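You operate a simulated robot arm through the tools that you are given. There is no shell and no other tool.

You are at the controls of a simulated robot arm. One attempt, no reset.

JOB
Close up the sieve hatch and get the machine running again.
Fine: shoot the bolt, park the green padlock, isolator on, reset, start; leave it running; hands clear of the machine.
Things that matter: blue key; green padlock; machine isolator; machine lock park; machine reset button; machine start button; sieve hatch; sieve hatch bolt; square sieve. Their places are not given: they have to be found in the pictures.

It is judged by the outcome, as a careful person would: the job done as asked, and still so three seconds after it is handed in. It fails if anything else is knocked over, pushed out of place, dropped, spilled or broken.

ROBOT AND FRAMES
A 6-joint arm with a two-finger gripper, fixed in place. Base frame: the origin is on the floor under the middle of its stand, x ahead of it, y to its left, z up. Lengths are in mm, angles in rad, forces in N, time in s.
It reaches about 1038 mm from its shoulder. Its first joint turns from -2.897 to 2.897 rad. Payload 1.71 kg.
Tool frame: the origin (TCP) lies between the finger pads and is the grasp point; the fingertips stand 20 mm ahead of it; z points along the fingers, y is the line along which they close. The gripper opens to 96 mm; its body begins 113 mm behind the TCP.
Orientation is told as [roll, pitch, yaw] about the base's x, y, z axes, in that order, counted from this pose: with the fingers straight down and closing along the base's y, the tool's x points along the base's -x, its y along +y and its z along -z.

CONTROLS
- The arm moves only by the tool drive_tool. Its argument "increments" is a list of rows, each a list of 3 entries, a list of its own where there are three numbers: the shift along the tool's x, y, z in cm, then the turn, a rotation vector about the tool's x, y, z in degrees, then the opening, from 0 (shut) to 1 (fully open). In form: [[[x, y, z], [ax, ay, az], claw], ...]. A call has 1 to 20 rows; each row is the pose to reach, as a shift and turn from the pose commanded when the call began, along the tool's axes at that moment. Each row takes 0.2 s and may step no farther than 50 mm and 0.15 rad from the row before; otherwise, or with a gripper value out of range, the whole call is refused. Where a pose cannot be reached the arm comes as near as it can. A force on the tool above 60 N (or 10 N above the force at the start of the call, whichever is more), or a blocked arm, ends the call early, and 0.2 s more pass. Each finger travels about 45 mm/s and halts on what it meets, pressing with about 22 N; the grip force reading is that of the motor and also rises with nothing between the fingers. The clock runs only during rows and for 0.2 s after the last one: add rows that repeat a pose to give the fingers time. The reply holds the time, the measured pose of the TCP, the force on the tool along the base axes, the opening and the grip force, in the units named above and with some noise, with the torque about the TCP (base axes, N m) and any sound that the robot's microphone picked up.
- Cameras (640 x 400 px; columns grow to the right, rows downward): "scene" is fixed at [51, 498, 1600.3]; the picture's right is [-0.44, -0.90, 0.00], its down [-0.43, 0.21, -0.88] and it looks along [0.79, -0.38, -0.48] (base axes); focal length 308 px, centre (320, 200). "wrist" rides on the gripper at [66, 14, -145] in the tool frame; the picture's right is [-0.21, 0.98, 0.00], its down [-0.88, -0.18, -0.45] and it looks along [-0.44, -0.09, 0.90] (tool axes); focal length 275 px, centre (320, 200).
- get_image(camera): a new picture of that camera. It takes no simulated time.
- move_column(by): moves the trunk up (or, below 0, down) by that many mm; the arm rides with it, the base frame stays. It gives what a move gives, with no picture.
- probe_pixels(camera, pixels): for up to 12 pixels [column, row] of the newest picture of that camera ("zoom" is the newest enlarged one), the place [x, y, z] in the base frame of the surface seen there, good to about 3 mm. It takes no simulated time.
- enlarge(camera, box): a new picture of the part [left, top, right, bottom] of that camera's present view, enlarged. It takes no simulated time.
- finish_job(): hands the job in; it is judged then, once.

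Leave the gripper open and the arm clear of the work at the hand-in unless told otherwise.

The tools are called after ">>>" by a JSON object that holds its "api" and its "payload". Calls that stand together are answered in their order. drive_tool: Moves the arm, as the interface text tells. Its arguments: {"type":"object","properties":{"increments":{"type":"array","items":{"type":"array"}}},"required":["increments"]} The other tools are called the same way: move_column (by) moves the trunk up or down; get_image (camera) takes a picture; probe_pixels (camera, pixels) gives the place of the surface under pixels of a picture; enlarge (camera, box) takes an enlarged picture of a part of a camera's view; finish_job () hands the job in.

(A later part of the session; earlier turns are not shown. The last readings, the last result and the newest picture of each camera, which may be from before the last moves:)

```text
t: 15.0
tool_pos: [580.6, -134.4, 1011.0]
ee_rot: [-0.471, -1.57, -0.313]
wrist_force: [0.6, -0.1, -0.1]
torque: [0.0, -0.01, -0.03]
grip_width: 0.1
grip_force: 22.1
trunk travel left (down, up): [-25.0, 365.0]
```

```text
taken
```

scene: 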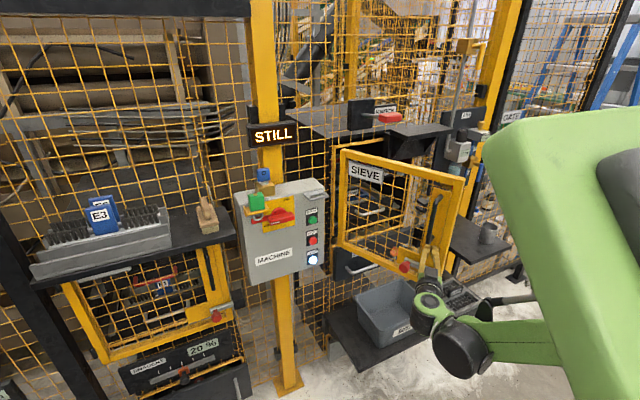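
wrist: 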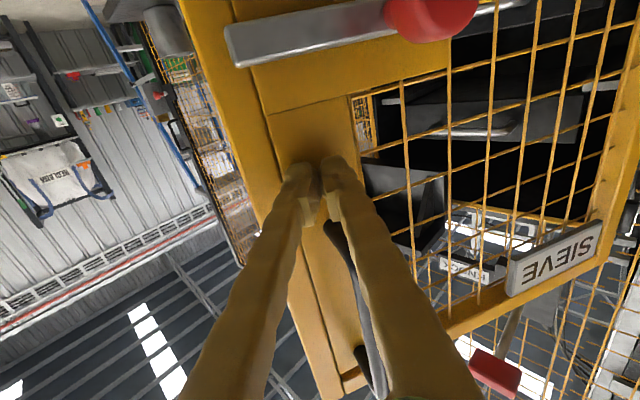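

The hatch follows easily with almost no force. I'll continue the arc to about 60°.

>>> {"api": "drive_tool", "payload": {"increments": [[[0, -0.52, 1.45], [0, 0, 0], 0], [[0, -0.97, 2.94], [0, 0, 0], 0], [[0, -1.36, 4.43], [0, 0, 0], 0], [[0, -1.69, 5.95], [0, 0, 0], 0], [[0, -1.94, 7.48], [0, 0, 0], 0], [[0, -2.13, 9.02], [0, 0, 0], 0], [[0, -2.25, 10.56], [0, 0, 0], 0], [[0, -2.31, 12.11], [0, 0, 0], 0], [[0, -2.29, 13.65], [0, 0, 0], 0], [[0, -2.22, 15.2], [0, 0, 0], 0], [[0, -2.07, 16.74], [0, 0, 0], 0], [[0, -1.86, 18.28], [0, 0, 0], 0], [[0, -1.57, 19.8], [0, 0, 0], 0], [[0, -1.23, 21.31], [0, 0, 0], 0]]}}

>>> {"api": "get_image", "payload": {"camera": "wrist"}}

>>> {"api": "get_image", "payload": {"camera": "scene"}}

```text
t: 18.0
tool_pos: [722.1, -295.3, 1010.4]
ee_rot: [-0.445, -1.571, -0.338]
wrist_force: [-0.2, -0.1, 0.8]
torque: [0.05, 0.02, -0.01]
grip_width: 0.0
grip_force: 22.4
trunk travel left (down, up): [-25.0, 365.0]
```

```text
taken
```

wrist: 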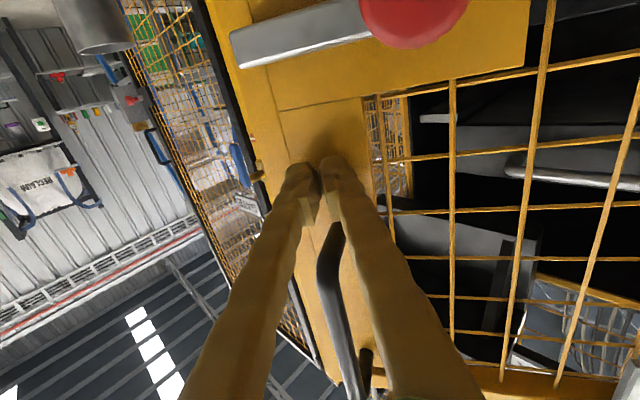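

```text
taken
```

scene: 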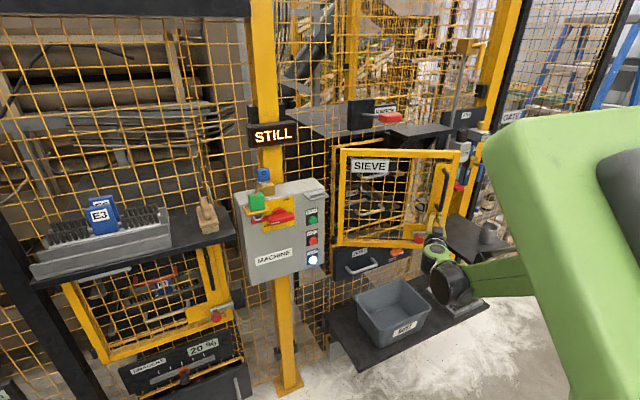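

The hatch is about 60° closed and still free. I'll continue to about 78° and check how its top sits against the shelf bracket.

>>> {"api": "drive_tool", "payload": {"increments": [[[0, 0.43, 1.5], [0, 0, 0], 0], [[0, 0.9, 2.97], [0, 0, 0], 0], [[0, 1.45, 4.43], [0, 0, 0], 0], [[0, 2.03, 5.85], [0, 0, 0], 0], [[0, 2.72, 7.25], [0, 0, 0], 0], [[0, 3.43, 8.61], [0, 0, 0], 0], [[0, 4.1, 9.7], [0, 0, 0], 0], [[0, 4.1, 9.7], [0, 0, 0], 0]]}}

>>> {"api": "enlarge", "payload": {"camera": "scene", "box": [330, 100, 500, 280]}}

>>> {"api": "probe_pixels", "payload": {"camera": "zoom", "pixels": [[200, 110], [300, 118], [400, 125], [420, 126], [435, 135], [250, 70], [410, 70], [440, 40]]}}

```text
t: 19.8
tool_pos: [820.7, -333.8, 1010.6]
ee_rot: [-0.388, -1.571, -0.398]
wrist_force: [-0.3, 0.3, -0.8]
torque: [0.01, 0.03, -0.02]
grip_width: 0.0
grip_force: 21.6
trunk travel left (down, up): [-25.0, 365.0]
```

```text
2.22 times, centred on (415, 190) of scene
```

zoom: 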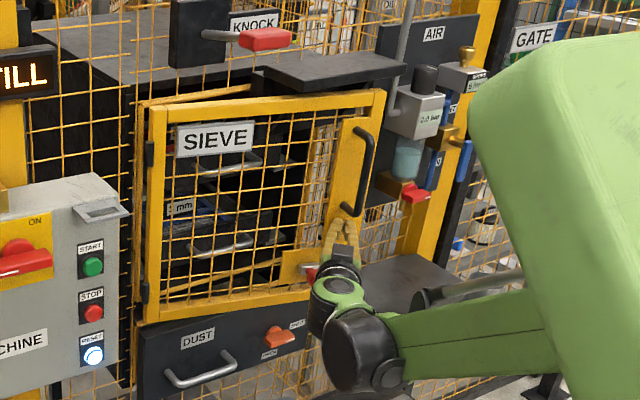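

```text
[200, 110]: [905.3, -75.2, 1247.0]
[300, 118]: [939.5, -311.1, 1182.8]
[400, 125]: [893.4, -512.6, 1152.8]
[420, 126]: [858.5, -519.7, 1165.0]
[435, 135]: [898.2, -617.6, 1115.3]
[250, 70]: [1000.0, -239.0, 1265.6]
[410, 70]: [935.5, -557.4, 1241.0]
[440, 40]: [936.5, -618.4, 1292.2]
```

No contact so far. The last degrees go in small steps, watching the force in case the top edge meets the bracket.

>>> {"api": "drive_tool", "payload": {"increments": [[[0, 0.5, 0.8], [0, 0, 0], 0], [[0, 0.96, 1.55], [0, 0, 0], 0], [[0, 1.4, 2.15], [0, 0, 0], 0], [[0, 1.9, 2.8], [0, 0, 0], 0], [[0, 2.35, 3.4], [0, 0, 0], 0], [[0, 2.81, 4.01], [0, 0, 0], 0], [[0, 2.81, 4.01], [0, 0, 0], 0]]}}

>>> {"api": "enlarge", "payload": {"camera": "scene", "box": [330, 100, 500, 280]}}

>>> {"api": "get_image", "payload": {"camera": "wrist"}}

```text
t: 21.4
tool_pos: [869.3, -342.2, 1011.2]
ee_rot: [-0.402, -1.572, -0.382]
wrist_force: [0.1, 0.6, -0.7]
torque: [-0.01, 0.0, 0.03]
grip_width: 0.0
grip_force: 21.6
trunk travel left (down, up): [-25.0, 365.0]
```

```text
2.22 times, centred on (415, 190) of scene
```

zoom: 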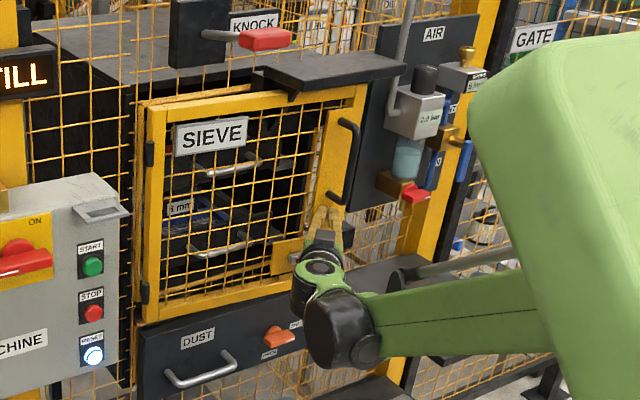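

```text
taken
```

wrist: 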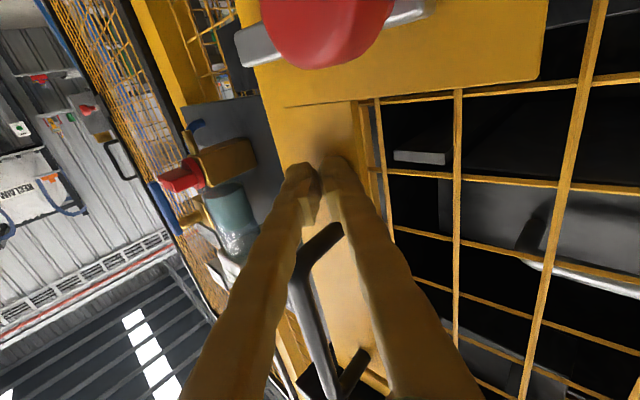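

Still no resistance at about 85°. I'll push the rest of the way in 4–5 mm steps until a stop is felt.

>>> {"api": "drive_tool", "payload": {"increments": [[[0, 0.4, 0.5], [0, 0, 0], 0], [[0, 0.8, 1.0], [0, 0, 0], 0], [[0, 1.25, 1.45], [0, 0, 0], 0], [[0, 1.65, 1.9], [0, 0, 0], 0], [[0, 2.05, 2.33], [0, 0, 0], 0], [[0, 2.35, 2.65], [0, 0, 0], 0], [[0, 2.35, 2.65], [0, 0, 0], 0]]}}

>>> {"api": "enlarge", "payload": {"camera": "scene", "box": [330, 100, 500, 280]}}

>>> {"api": "get_image", "payload": {"camera": "wrist"}}

```text
t: 23.0
tool_pos: [883.7, -344.3, 1026.6]
ee_rot: [2.292, -1.556, -3.08]
wrist_force: [-1.1, -1.1, 0.9]
torque: [0.08, 0.07, 0.09]
grip_width: 0.1
grip_force: 21.8
trunk travel left (down, up): [-25.0, 365.0]
stopped in row 7: the force on the tool passed its limit at 63 N (the readings are from after the stop); the commanded pose is now the measured one
```

```text
2.22 times, centred on (415, 190) of scene
```

zoom: 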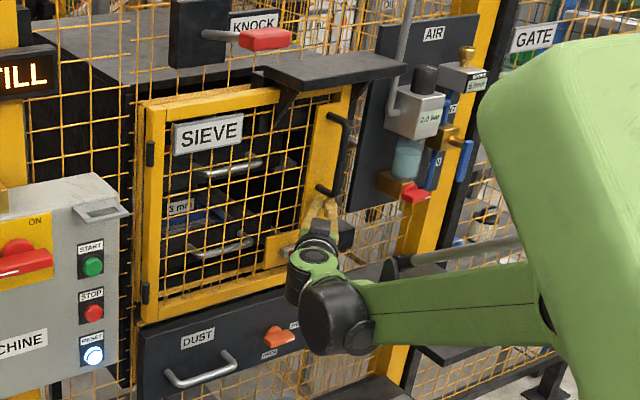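

```text
taken
```

wrist: 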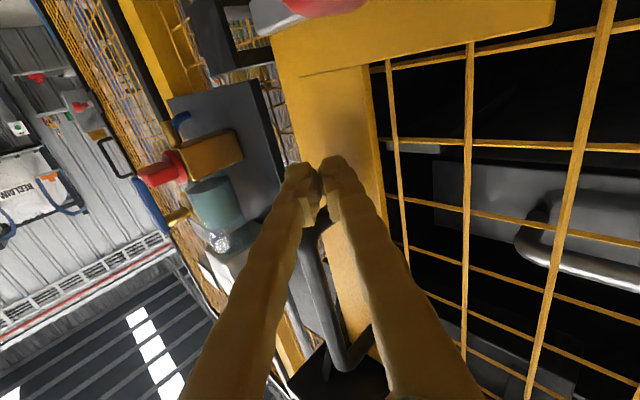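

The push stopped at 63 N with the fingertips near x≈898, so the hatch may have reached its stop. I'll probe the hatch face, bar and keep to check that it is really closed.

>>> {"api": "probe_pixels", "payload": {"camera": "zoom", "pixels": [[155, 200], [155, 290], [215, 103], [320, 100], [325, 150], [318, 180], [230, 295], [280, 250], [300, 280], [335, 220], [260, 100], [295, 100]]}}

>>> {"api": "probe_pixels", "payload": {"camera": "wrist", "pixels": [[340, 100], [260, 40], [275, 15], [345, 150], [240, 30], [500, 30], [335, 240], [420, 50], [350, 350], [240, 60]]}}

```text
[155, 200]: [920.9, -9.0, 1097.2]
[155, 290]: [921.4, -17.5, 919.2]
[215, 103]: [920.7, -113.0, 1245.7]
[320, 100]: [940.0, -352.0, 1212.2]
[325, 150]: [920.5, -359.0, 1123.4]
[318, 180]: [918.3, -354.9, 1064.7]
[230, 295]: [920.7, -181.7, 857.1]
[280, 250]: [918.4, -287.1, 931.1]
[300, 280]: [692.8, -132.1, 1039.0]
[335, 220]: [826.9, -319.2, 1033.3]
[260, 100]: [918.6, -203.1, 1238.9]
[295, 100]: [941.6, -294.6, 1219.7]
```

```text
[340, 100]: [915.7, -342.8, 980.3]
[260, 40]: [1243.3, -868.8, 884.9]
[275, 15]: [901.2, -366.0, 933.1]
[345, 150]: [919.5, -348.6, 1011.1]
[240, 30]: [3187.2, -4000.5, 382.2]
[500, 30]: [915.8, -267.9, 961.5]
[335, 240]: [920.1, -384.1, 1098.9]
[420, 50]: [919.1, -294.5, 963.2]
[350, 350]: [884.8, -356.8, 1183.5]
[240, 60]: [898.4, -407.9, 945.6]
```

The hatch face reads x≈918–921 across its whole width, so it is fully closed. I'll back the hand off 100 mm along the fingers and look at the bolt knob and keep.

>>> {"api": "drive_tool", "payload": {"increments": [[[0, 0, -3.3], [0, 0, 0], 0], [[0, 0, -6.6], [0, 0, 0], 0], [[0, 0, -10], [0, 0, 0], 0], [[0, 0, -12], [0, 0, 0], 0], [[0, 0, -12], [0, 0, 0], 0]]}}

>>> {"api": "get_image", "payload": {"camera": "wrist"}}

>>> {"api": "enlarge", "payload": {"camera": "scene", "box": [330, 100, 500, 280]}}

>>> {"api": "probe_pixels", "payload": {"camera": "zoom", "pixels": [[155, 200], [325, 150], [318, 180], [230, 295]]}}

```text
t: 24.2
tool_pos: [802.8, -258.3, 1020.3]
ee_rot: [2.252, -1.555, -3.039]
wrist_force: [0.5, 0.2, 0.2]
torque: [0.0, 0.0, 0.05]
grip_width: 0.0
grip_force: 21.7
trunk travel left (down, up): [-25.0, 365.0]
```

```text
taken
```

wrist: 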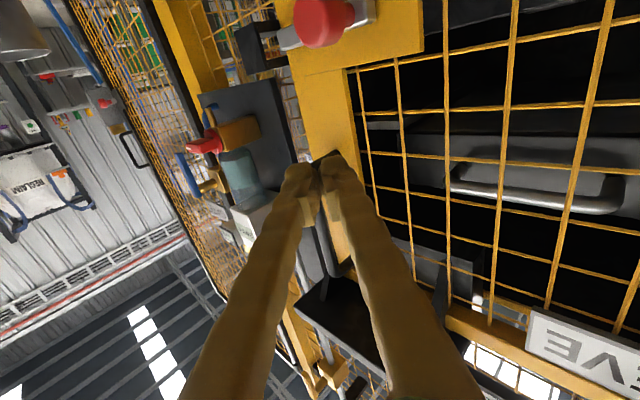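

```text
2.22 times, centred on (415, 190) of scene
```

zoom: 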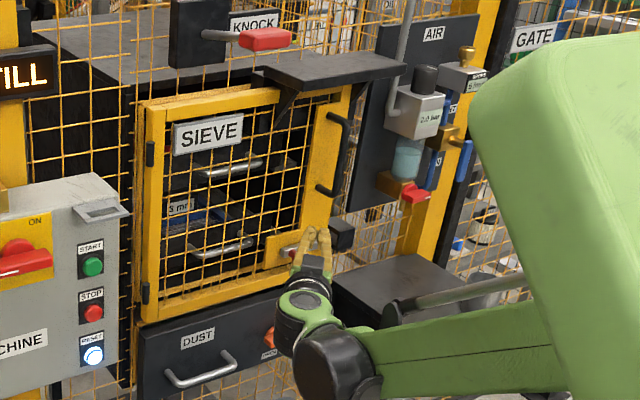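

```text
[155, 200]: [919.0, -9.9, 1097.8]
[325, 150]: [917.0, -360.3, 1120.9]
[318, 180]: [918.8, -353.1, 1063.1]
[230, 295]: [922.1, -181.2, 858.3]
```

The hatch stayed shut. In the wrist view the red knob is at (322,20) with the keep at (262,45) beyond the bar's end. I'll probe these.

>>> {"api": "probe_pixels", "payload": {"camera": "wrist", "pixels": [[320, 20], [308, 20], [335, 30], [345, 15], [290, 38], [300, 35], [362, 12], [262, 45], [250, 30], [270, 60], [322, 5], [380, 40]]}}

>>> {"api": "enlarge", "payload": {"camera": "wrist", "box": [220, 0, 440, 110]}}

```text
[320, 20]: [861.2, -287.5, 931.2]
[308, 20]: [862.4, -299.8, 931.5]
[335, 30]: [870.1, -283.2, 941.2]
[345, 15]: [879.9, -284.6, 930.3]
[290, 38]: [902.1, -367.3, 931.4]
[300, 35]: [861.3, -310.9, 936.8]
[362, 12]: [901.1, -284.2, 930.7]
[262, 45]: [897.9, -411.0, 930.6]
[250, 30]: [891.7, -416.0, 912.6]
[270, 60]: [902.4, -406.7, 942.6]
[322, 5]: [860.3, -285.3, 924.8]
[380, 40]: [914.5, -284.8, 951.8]
```

```text
2.91 times, centred on (330, 55) of wrist
```

zoom: 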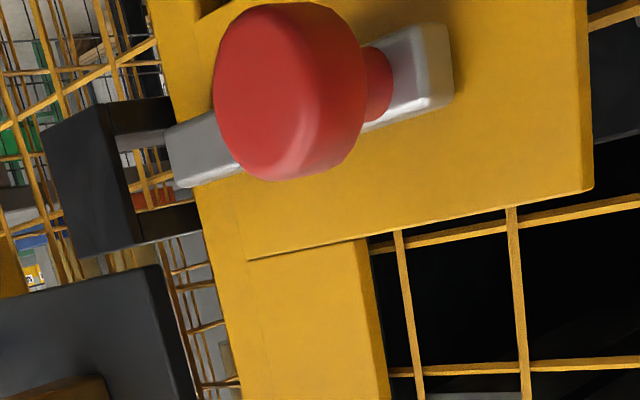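

The knob's centre is about (862,-298,930) and the keep's mouth at y≈-411 is in line with the bar. I'll straighten the fingers to point +x at about (790,-240,930), left of the knob.

>>> {"api": "drive_tool", "payload": {"increments": [[[1.5, 0.06, -0.4], [-7.5, 0, 0], 0], [[3, 0.12, -0.8], [-15, 0, 0], 0], [[4.5, 0.18, -1.1], [-22.5, 0, 0], 0], [[6, 0.24, -1.5], [-30, 0, 0], 0], [[7.5, 0.3, -1.9], [-37.5, 0, 0], 0], [[9, 0.35, -2.2], [-45, 0, 0], 0], [[9, 0.35, -2.2], [-45, 0, 0], 0]]}}

>>> {"api": "get_image", "payload": {"camera": "wrist"}}

```text
t: 25.8
tool_pos: [792.8, -241.2, 931.1]
ee_rot: [3.056, -1.557, -3.059]
wrist_force: [0.5, 0.5, 0.0]
torque: [-0.02, -0.02, 0.02]
grip_width: 0.0
grip_force: 22.1
trunk travel left (down, up): [-25.0, 365.0]
```

```text
taken
```

wrist: 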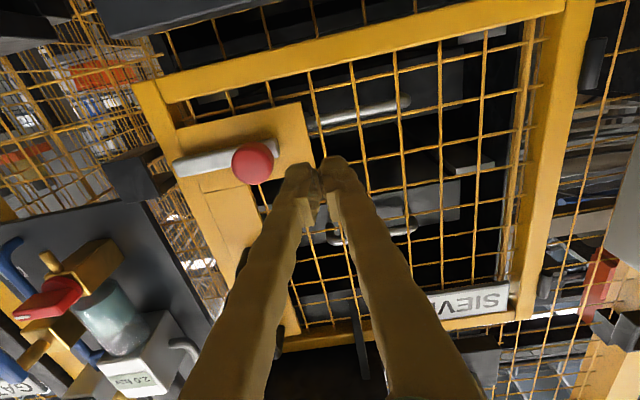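

Fingers point +x at (793,-241,931), left of the knob as seen from the robot. I'll go forward 72 mm so the tips are beside the knob, then check the picture.

>>> {"api": "drive_tool", "payload": {"increments": [[[0, 0, 2.4], [0, 0, 0], 0], [[0, 0, 4.8], [0, 0, 0], 0], [[0, 0, 7.2], [0, 0, 0], 0], [[0, 0, 7.2], [0, 0, 0], 0]]}}

>>> {"api": "get_image", "payload": {"camera": "wrist"}}

```text
t: 26.8
tool_pos: [863.9, -241.9, 931.1]
ee_rot: [3.047, -1.556, -3.05]
wrist_force: [0.8, 0.7, 0.2]
torque: [0.0, 0.02, -0.01]
grip_width: 0.0
grip_force: 21.3
trunk travel left (down, up): [-25.0, 365.0]
```

```text
taken
```

wrist: 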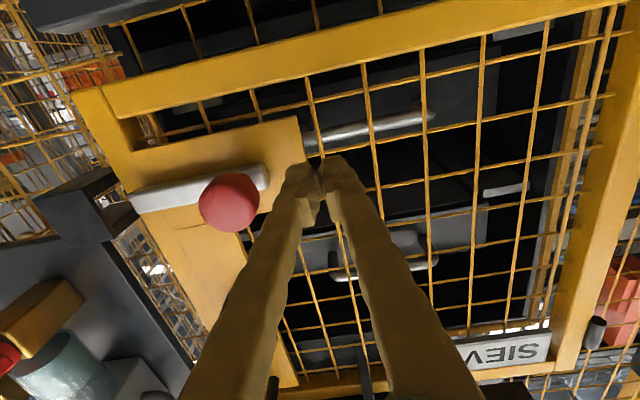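

The tips are level with the knob, with the knob at (229,202) and the fingers to its right in the picture. Now I'll push toward -y in small steps to shoot the bolt.

>>> {"api": "drive_tool", "payload": {"increments": [[[0, -1, 0], [0, 0, 0], 0], [[0, -2, 0], [0, 0, 0], 0], [[0, -3, 0], [0, 0, 0], 0], [[0, -3.8, 0], [0, 0, 0], 0], [[0, -4.6, 0], [0, 0, 0], 0], [[0, -5.4, 0], [0, 0, 0], 0], [[0, -6.2, 0], [0, 0, 0], 0], [[0, -6.2, 0], [0, 0, 0], 0]]}}

>>> {"api": "get_image", "payload": {"camera": "wrist"}}

```text
t: 28.6
tool_pos: [863.6, -303.0, 932.5]
ee_rot: [3.05, -1.557, -3.051]
wrist_force: [0.2, -0.2, 0.7]
torque: [-0.02, -0.02, 0.02]
grip_width: 0.0
grip_force: 22.2
trunk travel left (down, up): [-25.0, 365.0]
```

```text
taken
```

wrist: 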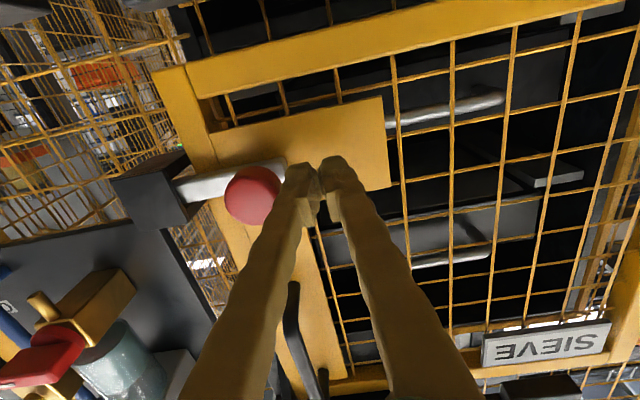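

The knob moves with the fingers and the bar's end has reached the keep. I'll keep pushing until the stop.

>>> {"api": "drive_tool", "payload": {"increments": [[[0, -0.7, 0], [0, 0, 0], 0], [[0, -1.4, 0], [0, 0, 0], 0], [[0, -2.1, 0], [0, 0, 0], 0], [[0, -2.8, 0], [0, 0, 0], 0], [[0, -3.5, 0], [0, 0, 0], 0], [[0, -4.2, 0], [0, 0, 0], 0]]}}

>>> {"api": "get_image", "payload": {"camera": "wrist"}}

```text
t: 29.3
tool_pos: [846.3, -313.2, 946.2]
ee_rot: [3.14, -1.539, -3.133]
wrist_force: [-1.6, 0.0, 0.8]
torque: [0.0, 0.09, -0.02]
grip_width: 0.0
grip_force: 22.0
trunk travel left (down, up): [-25.0, 365.0]
stopped in row 3: the force on the tool passed its limit at 67 N (the readings are from after the stop); the commanded pose is now the measured one
```

```text
taken
```

wrist: 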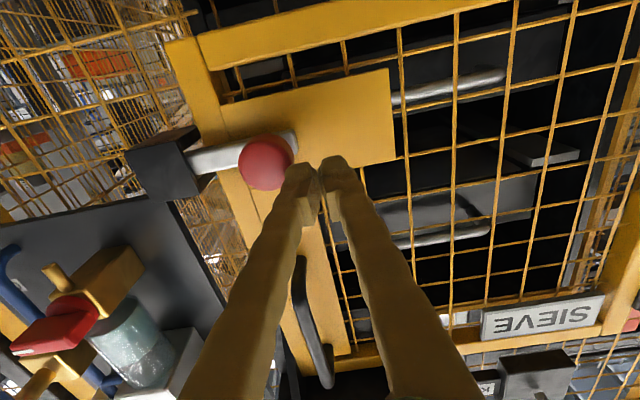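

It stopped at 67 N. I'll probe the knob, bar and keep to see how far the bolt is in.

>>> {"api": "enlarge", "payload": {"camera": "wrist", "box": [110, 90, 330, 230]}}

>>> {"api": "probe_pixels", "payload": {"camera": "zoom", "pixels": [[450, 210], [400, 210], [500, 210], [520, 140], [290, 200], [240, 200], [230, 190], [180, 220], [120, 240], [260, 210], [340, 190], [560, 130]]}}

```text
2.86 times, centred on (220, 160) of wrist
```

zoom: 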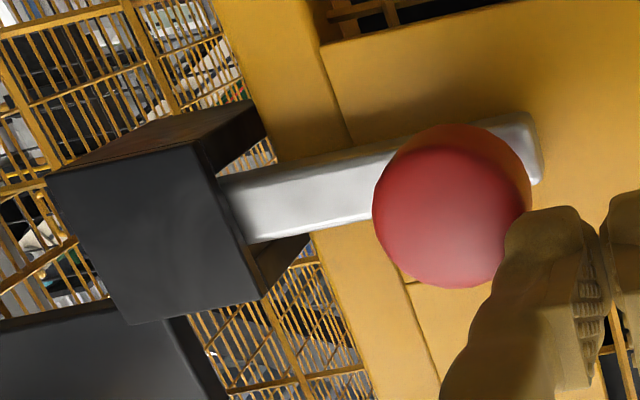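

```text
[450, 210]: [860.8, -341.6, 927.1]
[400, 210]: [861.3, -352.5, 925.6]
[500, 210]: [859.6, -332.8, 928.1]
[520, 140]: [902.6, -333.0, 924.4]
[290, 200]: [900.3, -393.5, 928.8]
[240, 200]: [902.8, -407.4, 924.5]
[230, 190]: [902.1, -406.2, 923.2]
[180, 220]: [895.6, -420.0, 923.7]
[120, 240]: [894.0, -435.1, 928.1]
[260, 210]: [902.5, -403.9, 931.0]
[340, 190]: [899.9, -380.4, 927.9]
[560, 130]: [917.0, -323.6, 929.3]
```

The knob has moved from y≈-298 to -342 and the bar's end is inside the keep. I'll compare with the left hatch's shot bolt to confirm full travel.

>>> {"api": "enlarge", "payload": {"camera": "scene", "box": [200, 290, 250, 330]}}

>>> {"api": "probe_pixels", "payload": {"camera": "zoom", "pixels": [[215, 300], [250, 310], [190, 250], [150, 230], [300, 210], [380, 190], [400, 170], [340, 280], [420, 180], [130, 240], [440, 150], [350, 230]]}}

```text
10.00 times, centred on (225, 310) of scene
```

zoom: 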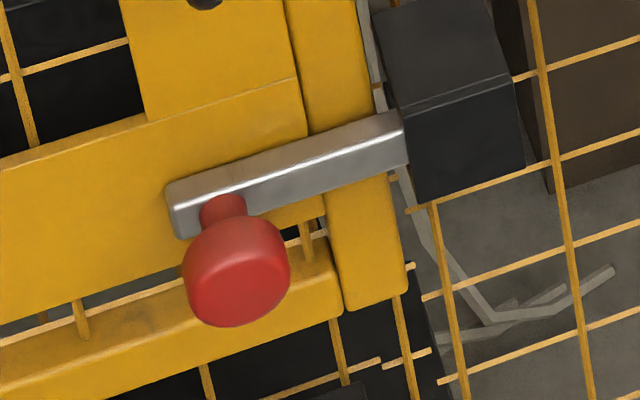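

```text
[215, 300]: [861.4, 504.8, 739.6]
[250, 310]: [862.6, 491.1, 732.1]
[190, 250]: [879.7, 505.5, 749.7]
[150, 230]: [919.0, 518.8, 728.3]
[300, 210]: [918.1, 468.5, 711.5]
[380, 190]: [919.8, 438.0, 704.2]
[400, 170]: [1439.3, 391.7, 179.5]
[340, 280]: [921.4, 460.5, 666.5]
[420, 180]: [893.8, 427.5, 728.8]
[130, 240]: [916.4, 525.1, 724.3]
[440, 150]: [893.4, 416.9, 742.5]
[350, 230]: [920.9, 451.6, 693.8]
```

Spacing matches the left hatch (knob-to-keep 67 mm on both), so the bolt is fully shot. I'll retract straight back, correct the slight tilt, and swing over in front of the machine panel.

>>> {"api": "drive_tool", "payload": {"increments": [[[0, 0, -3], [0, 0, 0], 0], [[0, 0, -6], [0, 0, 0], 0], [[0, 0, -9], [0, 0.9, 0], 0], [[0, 0, -12], [0, 1.8, 0], 0], [[0, 0, -15], [0, 1.8, 0], 0], [[0, 0, -18], [0, 1.8, 0], 0]]}}

>>> {"api": "get_image", "payload": {"camera": "wrist"}}

```text
t: 30.7
tool_pos: [671.4, -314.8, 941.4]
ee_rot: [0.136, -1.567, -0.125]
wrist_force: [-0.1, -0.3, -0.2]
torque: [-0.02, 0.0, 0.04]
grip_width: 0.1
grip_force: 22.1
trunk travel left (down, up): [-25.0, 365.0]
```

```text
taken
```

wrist: 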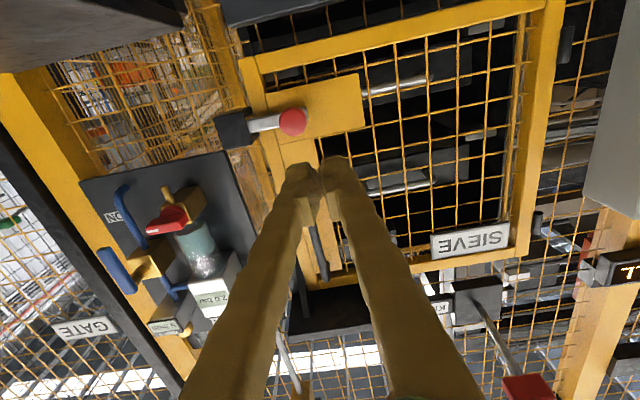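

The bar sits in the keep. Now I'll move across to y≈330, z≈1100 at x≈640 in front of the panel and open the gripper partly.

>>> {"api": "drive_tool", "payload": {"increments": [[[-1.06, 4.3, -0.2], [0, 0, 0], 0], [[-2.12, 8.6, -0.4], [0, 0, 0], 0], [[-3.18, 12.9, -0.6], [0, 0, 0], 0], [[-4.24, 17.2, -0.8], [0, 0, 0], 0], [[-5.3, 21.5, -1.0], [0, 0, 0], 0], [[-6.36, 25.8, -1.2], [0, 0, 0], 0], [[-7.42, 30.1, -1.4], [0, 0, 0], 0.3], [[-8.48, 34.4, -1.6], [0, 0, 0], 0.6], [[-9.54, 38.7, -1.8], [0, 0, 0], 0.6], [[-10.6, 43, -2.0], [0, 0, 0], 0.6], [[-11.66, 47.3, -2.2], [0, 0, 0], 0.6], [[-12.72, 51.6, -2.4], [0, 0, 0], 0.6], [[-13.78, 55.9, -2.6], [0, 0, 0], 0.6], [[-14.84, 60.2, -2.8], [0, 0, 0], 0.6], [[-15.9, 64.5, -3.0], [0, 0, 0], 0.6], [[-15.9, 64.5, -3.0], [0, 0, 0], 0.6]]}}

>>> {"api": "get_image", "payload": {"camera": "wrist"}}

>>> {"api": "get_image", "payload": {"camera": "scene"}}

```text
t: 34.1
tool_pos: [636.3, 331.5, 1099.0]
ee_rot: [0.279, -1.568, -0.269]
wrist_force: [0.1, -0.9, 0.4]
torque: [0.02, 0.02, 0.02]
grip_width: 57.8
grip_force: 0.0
trunk travel left (down, up): [-25.0, 365.0]
```

```text
taken
```

wrist: 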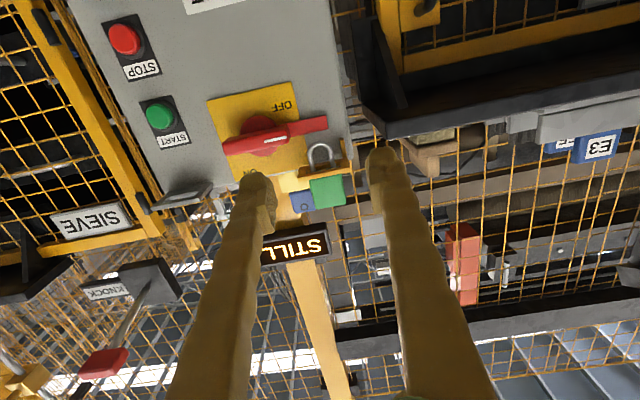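

```text
taken
```

scene: 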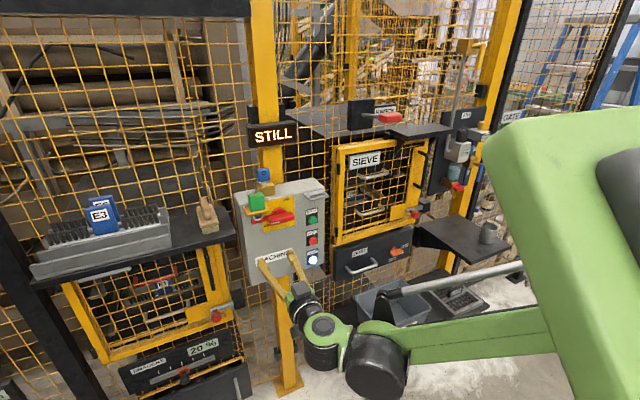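

Good view: the padlock (green, upside-down in the picture) is at (325,190) and the isolator at (265,140). I'll enlarge and probe them.

>>> {"api": "enlarge", "payload": {"camera": "wrist", "box": [200, 70, 380, 230]}}

>>> {"api": "probe_pixels", "payload": {"camera": "zoom", "pixels": [[440, 310], [410, 300], [490, 290], [440, 330], [390, 330], [360, 340], [440, 215], [470, 260], [520, 250], [420, 270], [390, 280], [440, 240]]}}

>>> {"api": "enlarge", "payload": {"camera": "scene", "box": [240, 160, 300, 230]}}

>>> {"api": "probe_pixels", "payload": {"camera": "zoom", "pixels": [[235, 250], [200, 240], [285, 240], [220, 200], [265, 190], [240, 280], [180, 290], [310, 275], [250, 330], [290, 160], [340, 180], [285, 90]]}}

```text
2.50 times, centred on (290, 150) of wrist
```

zoom: 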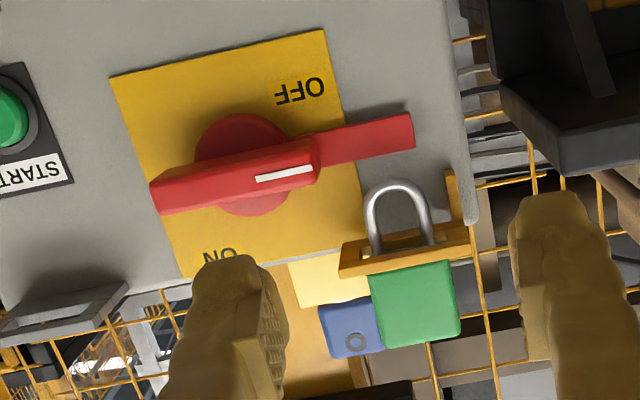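

```text
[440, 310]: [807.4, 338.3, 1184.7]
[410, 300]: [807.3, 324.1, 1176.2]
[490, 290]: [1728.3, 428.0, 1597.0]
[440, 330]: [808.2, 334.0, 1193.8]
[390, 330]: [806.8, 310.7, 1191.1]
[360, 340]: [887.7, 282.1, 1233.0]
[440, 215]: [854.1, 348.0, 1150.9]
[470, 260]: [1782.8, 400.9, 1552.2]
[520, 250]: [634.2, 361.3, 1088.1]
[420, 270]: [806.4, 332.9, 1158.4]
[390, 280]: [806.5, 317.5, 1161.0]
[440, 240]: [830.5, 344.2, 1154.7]
```

```text
5.71 times, centred on (270, 195) of scene
```

zoom: 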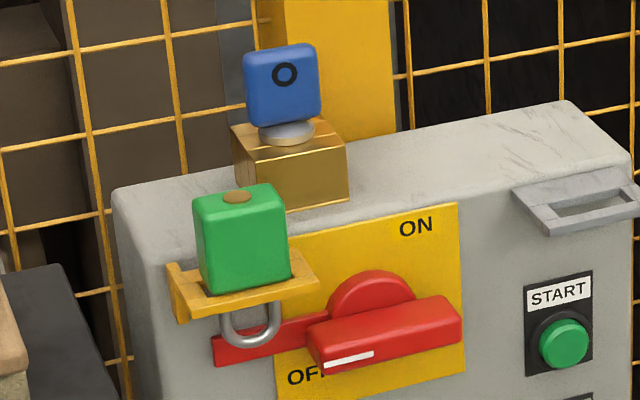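

```text
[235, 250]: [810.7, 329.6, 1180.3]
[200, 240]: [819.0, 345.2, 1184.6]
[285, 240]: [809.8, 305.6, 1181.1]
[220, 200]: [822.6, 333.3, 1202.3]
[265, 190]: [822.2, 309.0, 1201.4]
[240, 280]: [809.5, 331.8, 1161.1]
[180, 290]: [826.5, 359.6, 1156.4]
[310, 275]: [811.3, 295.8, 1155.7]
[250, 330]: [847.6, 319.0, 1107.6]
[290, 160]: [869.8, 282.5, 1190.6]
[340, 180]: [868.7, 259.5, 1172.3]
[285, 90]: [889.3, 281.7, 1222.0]
```

The padlock body spans y≈305–347, z≈1158–1202, with its front at x≈808 and its shackle hanging through the yellow tab. The key and its brass block are behind, at x≥869. I'll check the shelf on the left and the park slot before approaching.

>>> {"api": "probe_pixels", "payload": {"camera": "wrist", "pixels": [[390, 130], [420, 120], [500, 120], [560, 110], [385, 60], [180, 195], [200, 190], [165, 200], [600, 130], [640, 100], [430, 155], [190, 185]]}}

>>> {"api": "enlarge", "payload": {"camera": "scene", "box": [295, 180, 335, 210]}}

>>> {"api": "probe_pixels", "payload": {"camera": "zoom", "pixels": [[120, 150], [250, 130], [400, 130], [200, 180], [420, 180], [330, 190], [150, 250], [470, 200], [300, 160], [250, 230], [380, 215], [200, 270]]}}

```text
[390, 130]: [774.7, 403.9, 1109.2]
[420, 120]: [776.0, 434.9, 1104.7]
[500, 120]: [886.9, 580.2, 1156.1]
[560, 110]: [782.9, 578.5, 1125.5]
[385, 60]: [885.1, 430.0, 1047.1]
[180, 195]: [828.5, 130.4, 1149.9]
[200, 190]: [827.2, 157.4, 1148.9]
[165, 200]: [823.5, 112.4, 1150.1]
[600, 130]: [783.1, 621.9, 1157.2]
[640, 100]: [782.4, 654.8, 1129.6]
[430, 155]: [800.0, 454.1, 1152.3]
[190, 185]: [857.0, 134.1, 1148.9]
```

```text
13.33 times, centred on (315, 195) of scene
```

zoom: 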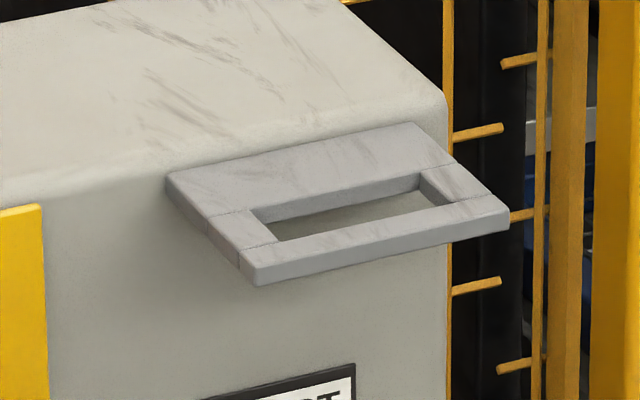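

```text
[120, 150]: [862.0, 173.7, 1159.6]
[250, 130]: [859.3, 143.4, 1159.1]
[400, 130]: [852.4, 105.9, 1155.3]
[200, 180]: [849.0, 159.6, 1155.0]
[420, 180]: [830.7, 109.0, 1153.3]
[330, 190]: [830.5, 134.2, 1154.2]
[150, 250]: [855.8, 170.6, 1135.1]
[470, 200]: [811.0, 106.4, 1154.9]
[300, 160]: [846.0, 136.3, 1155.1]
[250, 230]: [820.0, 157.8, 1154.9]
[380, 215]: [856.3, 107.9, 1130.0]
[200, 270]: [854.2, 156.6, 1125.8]
```

The park slot is about x 814–830, y 110–153, z≈1155, the same height and x as the padlock's tab. The shelf edge at y≈403 leaves room. I'll go to a pre-grasp pose at about (740,326,1184).

>>> {"api": "drive_tool", "payload": {"increments": [[[-2.1, -0.12, 2.6], [0, 0, 0], 0.62], [[-4.2, -0.25, 5.2], [0, 0, 0], 0.62], [[-6.3, -0.37, 7.8], [0, 0, 0], 0.62], [[-8.5, -0.5, 10.4], [0, 0, 0], 0.62], [[-8.5, -0.5, 10.4], [0, 0, 0], 0.62]]}}

>>> {"api": "get_image", "payload": {"camera": "wrist"}}

>>> {"api": "enlarge", "payload": {"camera": "scene", "box": [220, 160, 320, 260]}}

```text
t: 35.3
tool_pos: [738.4, 325.6, 1182.8]
ee_rot: [0.204, -1.567, -0.196]
wrist_force: [0.8, -0.5, -0.2]
torque: [-0.01, -0.02, 0.02]
grip_width: 59.4
grip_force: 0.0
trunk travel left (down, up): [-25.0, 365.0]
```

```text
taken
```

wrist: 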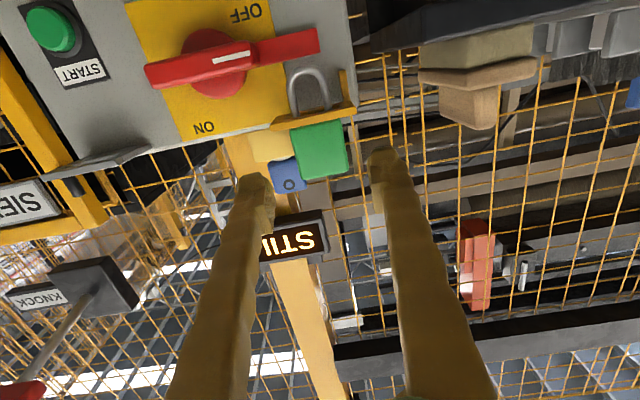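

```text
4.00 times, centred on (270, 210) of scene
```

zoom: 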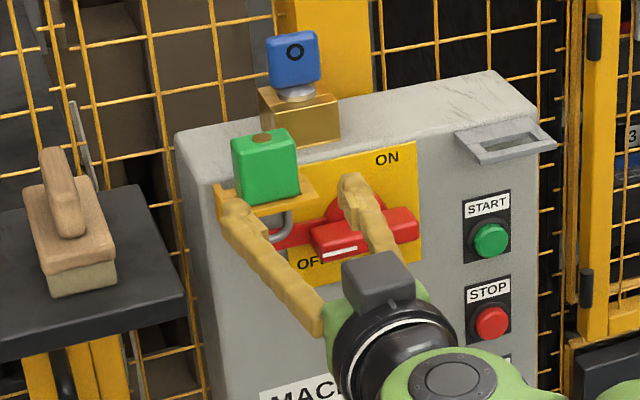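

Alignment looks right, with the padlock centred between the fingers at (320,148). I'll move forward 60 mm and check again.

>>> {"api": "drive_tool", "payload": {"increments": [[[0, 0, 2], [0, 0, 0], 0.62], [[0, 0, 4], [0, 0, 0], 0.62], [[0, 0, 6], [0, 0, 0], 0.62], [[0, 0, 6], [0, 0, 0], 0.62]]}}

>>> {"api": "get_image", "payload": {"camera": "wrist"}}

>>> {"api": "enlarge", "payload": {"camera": "scene", "box": [220, 160, 320, 260]}}

```text
t: 36.3
tool_pos: [799.8, 328.3, 1183.8]
ee_rot: [0.186, -1.567, -0.176]
wrist_force: [0.1, 0.0, 0.7]
torque: [-0.04, 0.0, -0.01]
grip_width: 59.5
grip_force: 0.1
trunk travel left (down, up): [-25.0, 365.0]
```

```text
taken
```

wrist: 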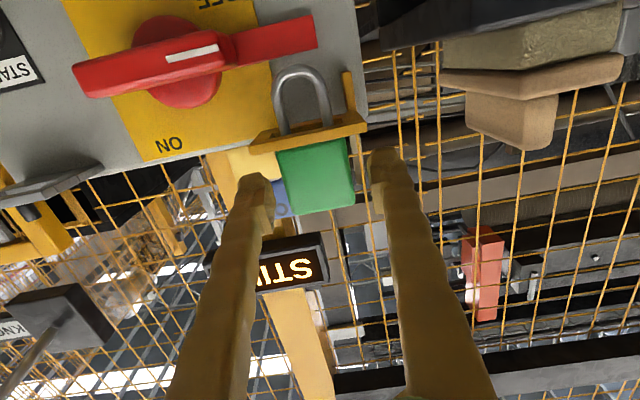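

```text
4.00 times, centred on (270, 210) of scene
```

zoom: 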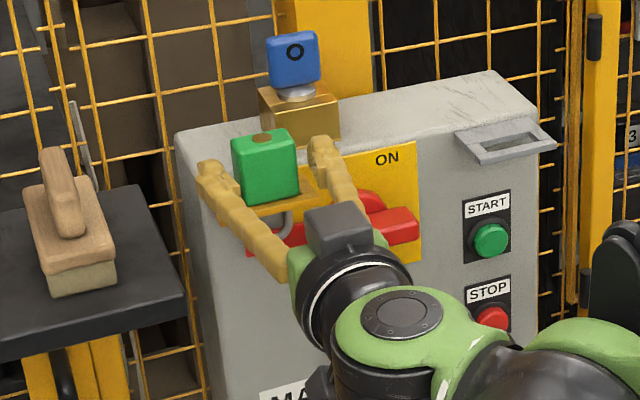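

The fingers straddle the padlock body. I'll go forward 18 mm more, then close on it.

>>> {"api": "drive_tool", "payload": {"increments": [[[0, -0.1, 0.9], [0, 0, 0], 0.62], [[0, -0.1, 1.8], [0, 0, 0], 0.62], [[0, -0.1, 1.8], [0, 0, 0], 0.3], [[0, -0.1, 1.8], [0, 0, 0], 0.1], [[0, -0.1, 1.8], [0, 0, 0], 0.1], [[0, -0.1, 1.8], [0, 0, 0], 0.1]]}}

>>> {"api": "get_image", "payload": {"camera": "wrist"}}

>>> {"api": "enlarge", "payload": {"camera": "scene", "box": [220, 160, 320, 260]}}

```text
t: 37.7
tool_pos: [816.3, 327.3, 1183.3]
ee_rot: [0.203, -1.57, -0.195]
wrist_force: [2.1, -0.4, 5.2]
torque: [-0.01, -0.1, -0.02]
grip_width: 41.2
grip_force: 22.1
trunk travel left (down, up): [-25.0, 365.0]
```

```text
taken
```

wrist: 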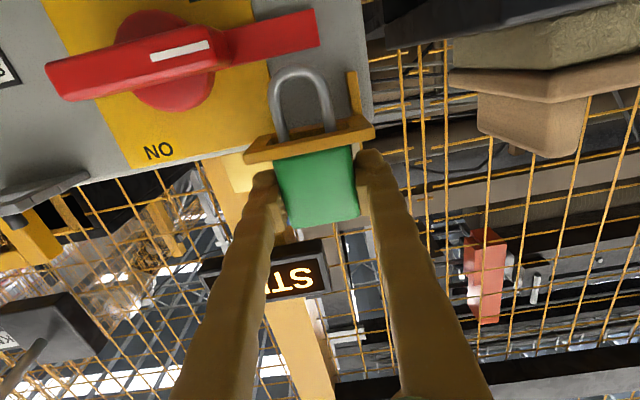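

```text
4.00 times, centred on (270, 210) of scene
```

zoom: 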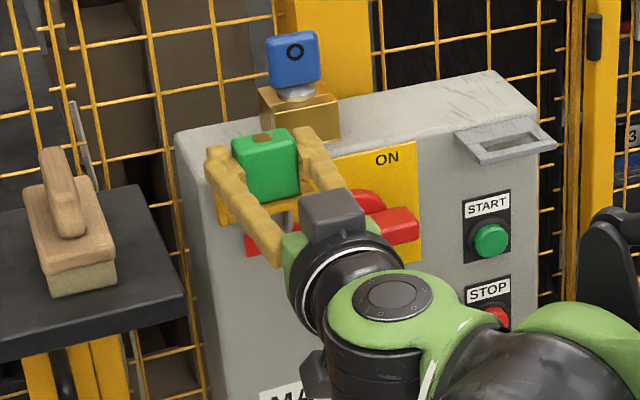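

Gripped at 41 mm width. I'll lift straight up slowly, 1 cm at first per step, and watch the force to see whether the shackle comes free.

>>> {"api": "drive_tool", "payload": {"increments": [[[-0.5, -0.1, 0], [0, 0, 0], 0.1], [[-1.0, -0.1, 0], [0, 0, 0], 0.1], [[-1.5, -0.1, 0], [0, 0, 0], 0.1], [[-2.0, -0.1, 0], [0, 0, 0], 0.1]]}}

>>> {"api": "get_image", "payload": {"camera": "wrist"}}

>>> {"api": "enlarge", "payload": {"camera": "scene", "box": [220, 160, 320, 260]}}

```text
t: 38.7
tool_pos: [817.2, 324.7, 1203.6]
ee_rot: [0.177, -1.568, -0.167]
wrist_force: [0.5, 0.2, -0.6]
torque: [-0.01, 0.0, -0.04]
grip_width: 41.6
grip_force: 22.4
trunk travel left (down, up): [-25.0, 365.0]
```

```text
taken
```

wrist: 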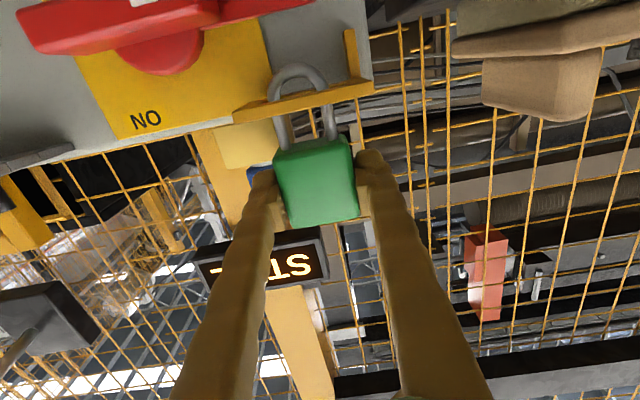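

```text
4.00 times, centred on (270, 210) of scene
```

zoom: 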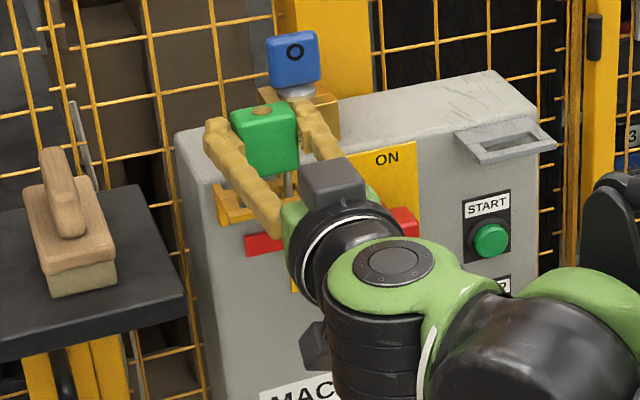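

It lifts freely with no added force. I'll raise it another 45 mm to clear the tab.

>>> {"api": "drive_tool", "payload": {"increments": [[[-1, 0, 0], [0, 0, 0], 0.1], [[-2, 0, 0], [0, 0, 0], 0.1], [[-3, 0, 0], [0, 0, 0], 0.1], [[-4, 0, 0], [0, 0, 0], 0.1], [[-4.5, 0, 0], [0, 0, 0], 0.1], [[-4.5, 0, 0], [0, 0, 0], 0.1]]}}

>>> {"api": "get_image", "payload": {"camera": "wrist"}}

>>> {"api": "enlarge", "payload": {"camera": "scene", "box": [220, 150, 320, 250]}}

```text
t: 40.1
tool_pos: [818.1, 324.2, 1247.2]
ee_rot: [0.197, -1.567, -0.187]
wrist_force: [0.8, -0.4, -1.1]
torque: [-0.01, -0.01, 0.02]
grip_width: 41.5
grip_force: 21.5
trunk travel left (down, up): [-25.0, 365.0]
```

```text
taken
```

wrist: 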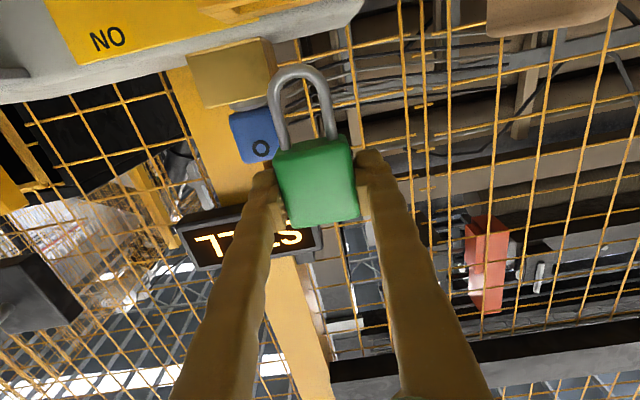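

```text
4.00 times, centred on (270, 200) of scene
```

zoom: 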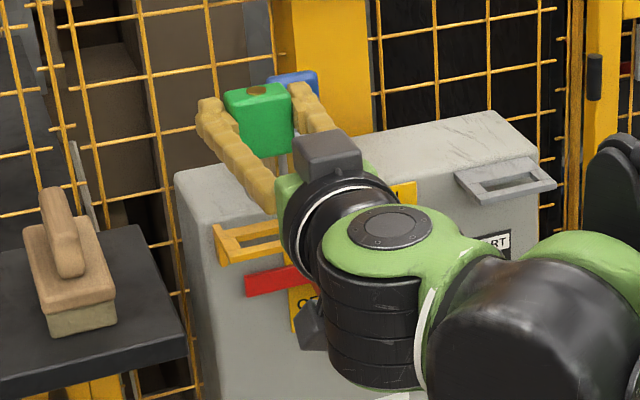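

The padlock is clear of the tab. I'll measure the shackle's position relative to the hand so I can aim it at the park slot.

>>> {"api": "enlarge", "payload": {"camera": "wrist", "box": [240, 50, 380, 240]}}

>>> {"api": "probe_pixels", "payload": {"camera": "wrist", "pixels": [[296, 70], [272, 100], [322, 90], [283, 140], [329, 130], [300, 175], [335, 200], [285, 160], [345, 150], [300, 215], [310, 75], [328, 110]]}}

```text
2.11 times, centred on (310, 145) of wrist
```

zoom: 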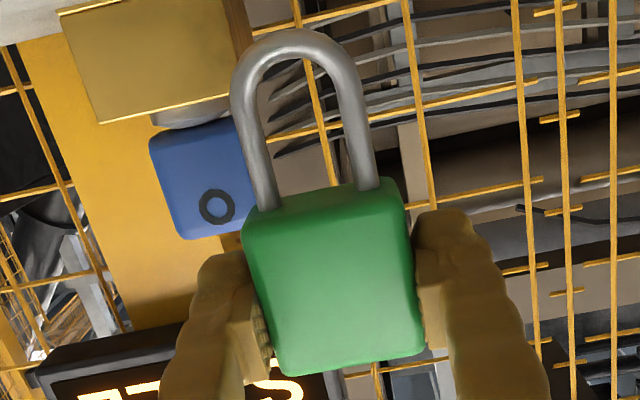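

```text
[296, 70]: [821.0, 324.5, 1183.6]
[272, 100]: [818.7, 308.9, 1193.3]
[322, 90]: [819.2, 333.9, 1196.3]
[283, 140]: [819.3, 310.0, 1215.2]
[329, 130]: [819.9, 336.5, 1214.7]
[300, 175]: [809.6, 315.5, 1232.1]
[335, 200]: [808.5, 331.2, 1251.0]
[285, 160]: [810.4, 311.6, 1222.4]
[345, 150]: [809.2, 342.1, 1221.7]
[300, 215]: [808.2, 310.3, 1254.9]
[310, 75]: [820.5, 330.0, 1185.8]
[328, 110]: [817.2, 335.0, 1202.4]
```

The shackle centre is at x≈822, y≈323.5, with its bottom 65 mm below the TCP. It is about 34 mm wide in y and 7 mm thick in x. I'll refine the slot's edges before going there.

>>> {"api": "enlarge", "payload": {"camera": "scene", "box": [300, 182, 330, 204]}}

>>> {"api": "probe_pixels", "payload": {"camera": "zoom", "pixels": [[226, 226], [240, 240], [255, 255], [268, 268], [300, 210], [300, 200], [380, 185], [450, 160], [470, 200], [480, 180], [300, 270], [400, 245]]}}

```text
16.00 times, centred on (315, 193) of scene
```

zoom: 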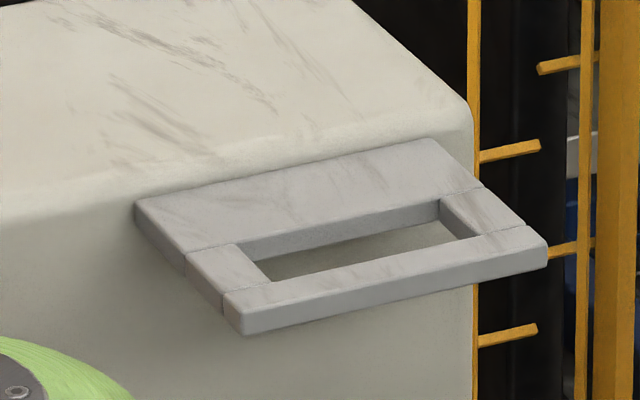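

```text
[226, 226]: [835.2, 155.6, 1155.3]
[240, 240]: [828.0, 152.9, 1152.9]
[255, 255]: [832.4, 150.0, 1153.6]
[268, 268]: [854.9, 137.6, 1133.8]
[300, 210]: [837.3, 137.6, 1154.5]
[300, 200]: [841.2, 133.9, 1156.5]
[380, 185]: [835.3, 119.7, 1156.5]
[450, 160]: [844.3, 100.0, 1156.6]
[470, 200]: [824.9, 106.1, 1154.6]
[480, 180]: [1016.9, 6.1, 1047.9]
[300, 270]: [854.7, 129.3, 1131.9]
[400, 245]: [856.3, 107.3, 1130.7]
```

Slot spans about x 810–828, y 111–155, so its centre is (819.5,133.3). I'll pull back 50 mm, travel to y≈134 at this height, and come forward over the slot, keeping clear of the key.

>>> {"api": "drive_tool", "payload": {"increments": [[[0, 0, -2.5], [0, 0, 0], 0.1], [[0, 0, -5], [0, 0, 0], 0.1], [[0, -3, -5], [0, 0, 0], 0.1], [[0, -6, -5], [0, 0, 0], 0.1], [[0, -9, -5], [0, 0, 0], 0.1], [[0, -12, -5], [0, 0, 0], 0.1], [[0, -15, -5], [0, 0, 0], 0.1], [[0, -17.5, -5], [0, 0, 0], 0.1], [[0, -19, -5], [0, 0, 0], 0.1], [[0, -19, -3], [0, 0, 0], 0.1], [[0, -19, -1], [0, 0, 0], 0.1], [[0, -19, -0.3], [0, 0, 0], 0.1], [[0, -19, -0.3], [0, 0, 0], 0.1]]}}

>>> {"api": "get_image", "payload": {"camera": "wrist"}}

>>> {"api": "enlarge", "payload": {"camera": "scene", "box": [280, 140, 350, 220]}}

```text
t: 42.9
tool_pos: [815.4, 134.4, 1247.2]
ee_rot: [0.104, -1.568, -0.094]
wrist_force: [0.2, 0.1, 0.1]
torque: [-0.02, 0.0, -0.03]
grip_width: 40.9
grip_force: 21.9
trunk travel left (down, up): [-25.0, 365.0]
```

```text
taken
```

wrist: 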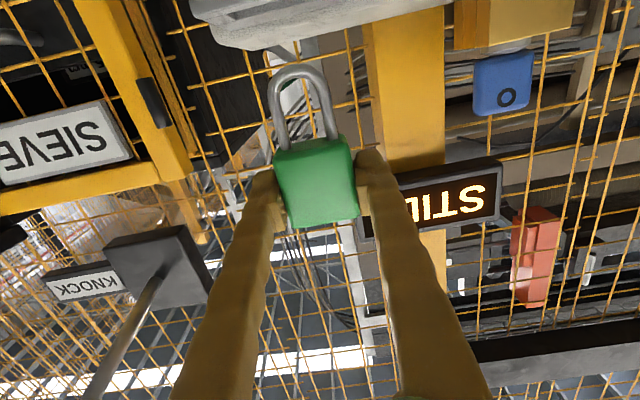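

```text
5.00 times, centred on (315, 180) of scene
```

zoom: 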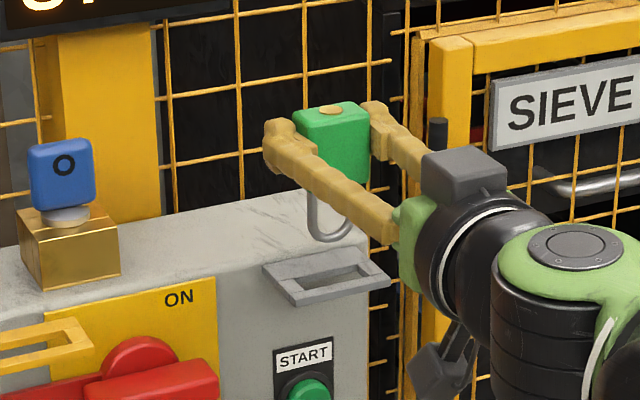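

The padlock is above the park slot. I'll lower 20 mm and check the alignment just above the slot.

>>> {"api": "drive_tool", "payload": {"increments": [[[0.7, 0, 0], [0, 0, 0], 0.1], [[1.4, 0, 0], [0, 0, 0], 0.1], [[2.0, 0, 0], [0, 0, 0], 0.1], [[2.0, 0, 0], [0, 0, 0], 0.1]]}}

>>> {"api": "enlarge", "payload": {"camera": "wrist", "box": [200, 0, 400, 130]}}

>>> {"api": "probe_pixels", "payload": {"camera": "zoom", "pixels": [[300, 215], [225, 300], [370, 300], [310, 160], [240, 100], [400, 90], [300, 120], [200, 110], [330, 60], [440, 60], [240, 60], [320, 140]]}}

>>> {"api": "enlarge", "payload": {"camera": "scene", "box": [295, 165, 335, 210]}}

```text
t: 43.9
tool_pos: [816.8, 134.5, 1228.4]
ee_rot: [0.115, -1.566, -0.104]
wrist_force: [0.9, 0.5, -1.2]
torque: [-0.01, 0.04, -0.02]
grip_width: 41.4
grip_force: 21.8
trunk travel left (down, up): [-25.0, 365.0]
```

```text
3.08 times, centred on (300, 65) of wrist
```

zoom: 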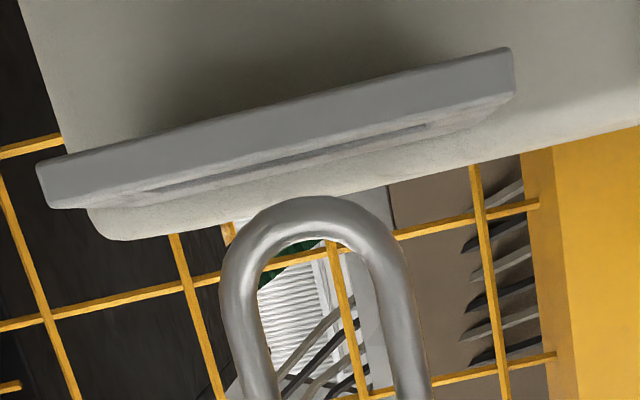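

```text
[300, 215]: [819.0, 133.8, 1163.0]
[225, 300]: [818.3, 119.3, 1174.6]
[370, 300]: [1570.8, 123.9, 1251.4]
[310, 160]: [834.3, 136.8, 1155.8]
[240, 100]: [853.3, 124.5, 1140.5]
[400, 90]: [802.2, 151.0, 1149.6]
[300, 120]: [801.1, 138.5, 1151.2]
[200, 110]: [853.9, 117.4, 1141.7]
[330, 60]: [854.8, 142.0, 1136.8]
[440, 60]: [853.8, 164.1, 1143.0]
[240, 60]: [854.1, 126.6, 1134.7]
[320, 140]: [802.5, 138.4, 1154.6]
```

```text
8.89 times, centred on (315, 188) of scene
```

zoom: 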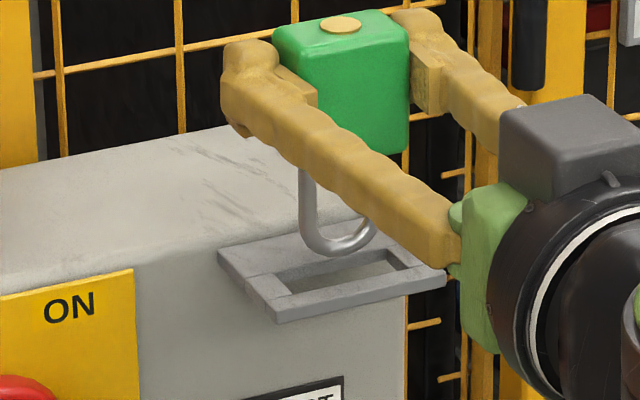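

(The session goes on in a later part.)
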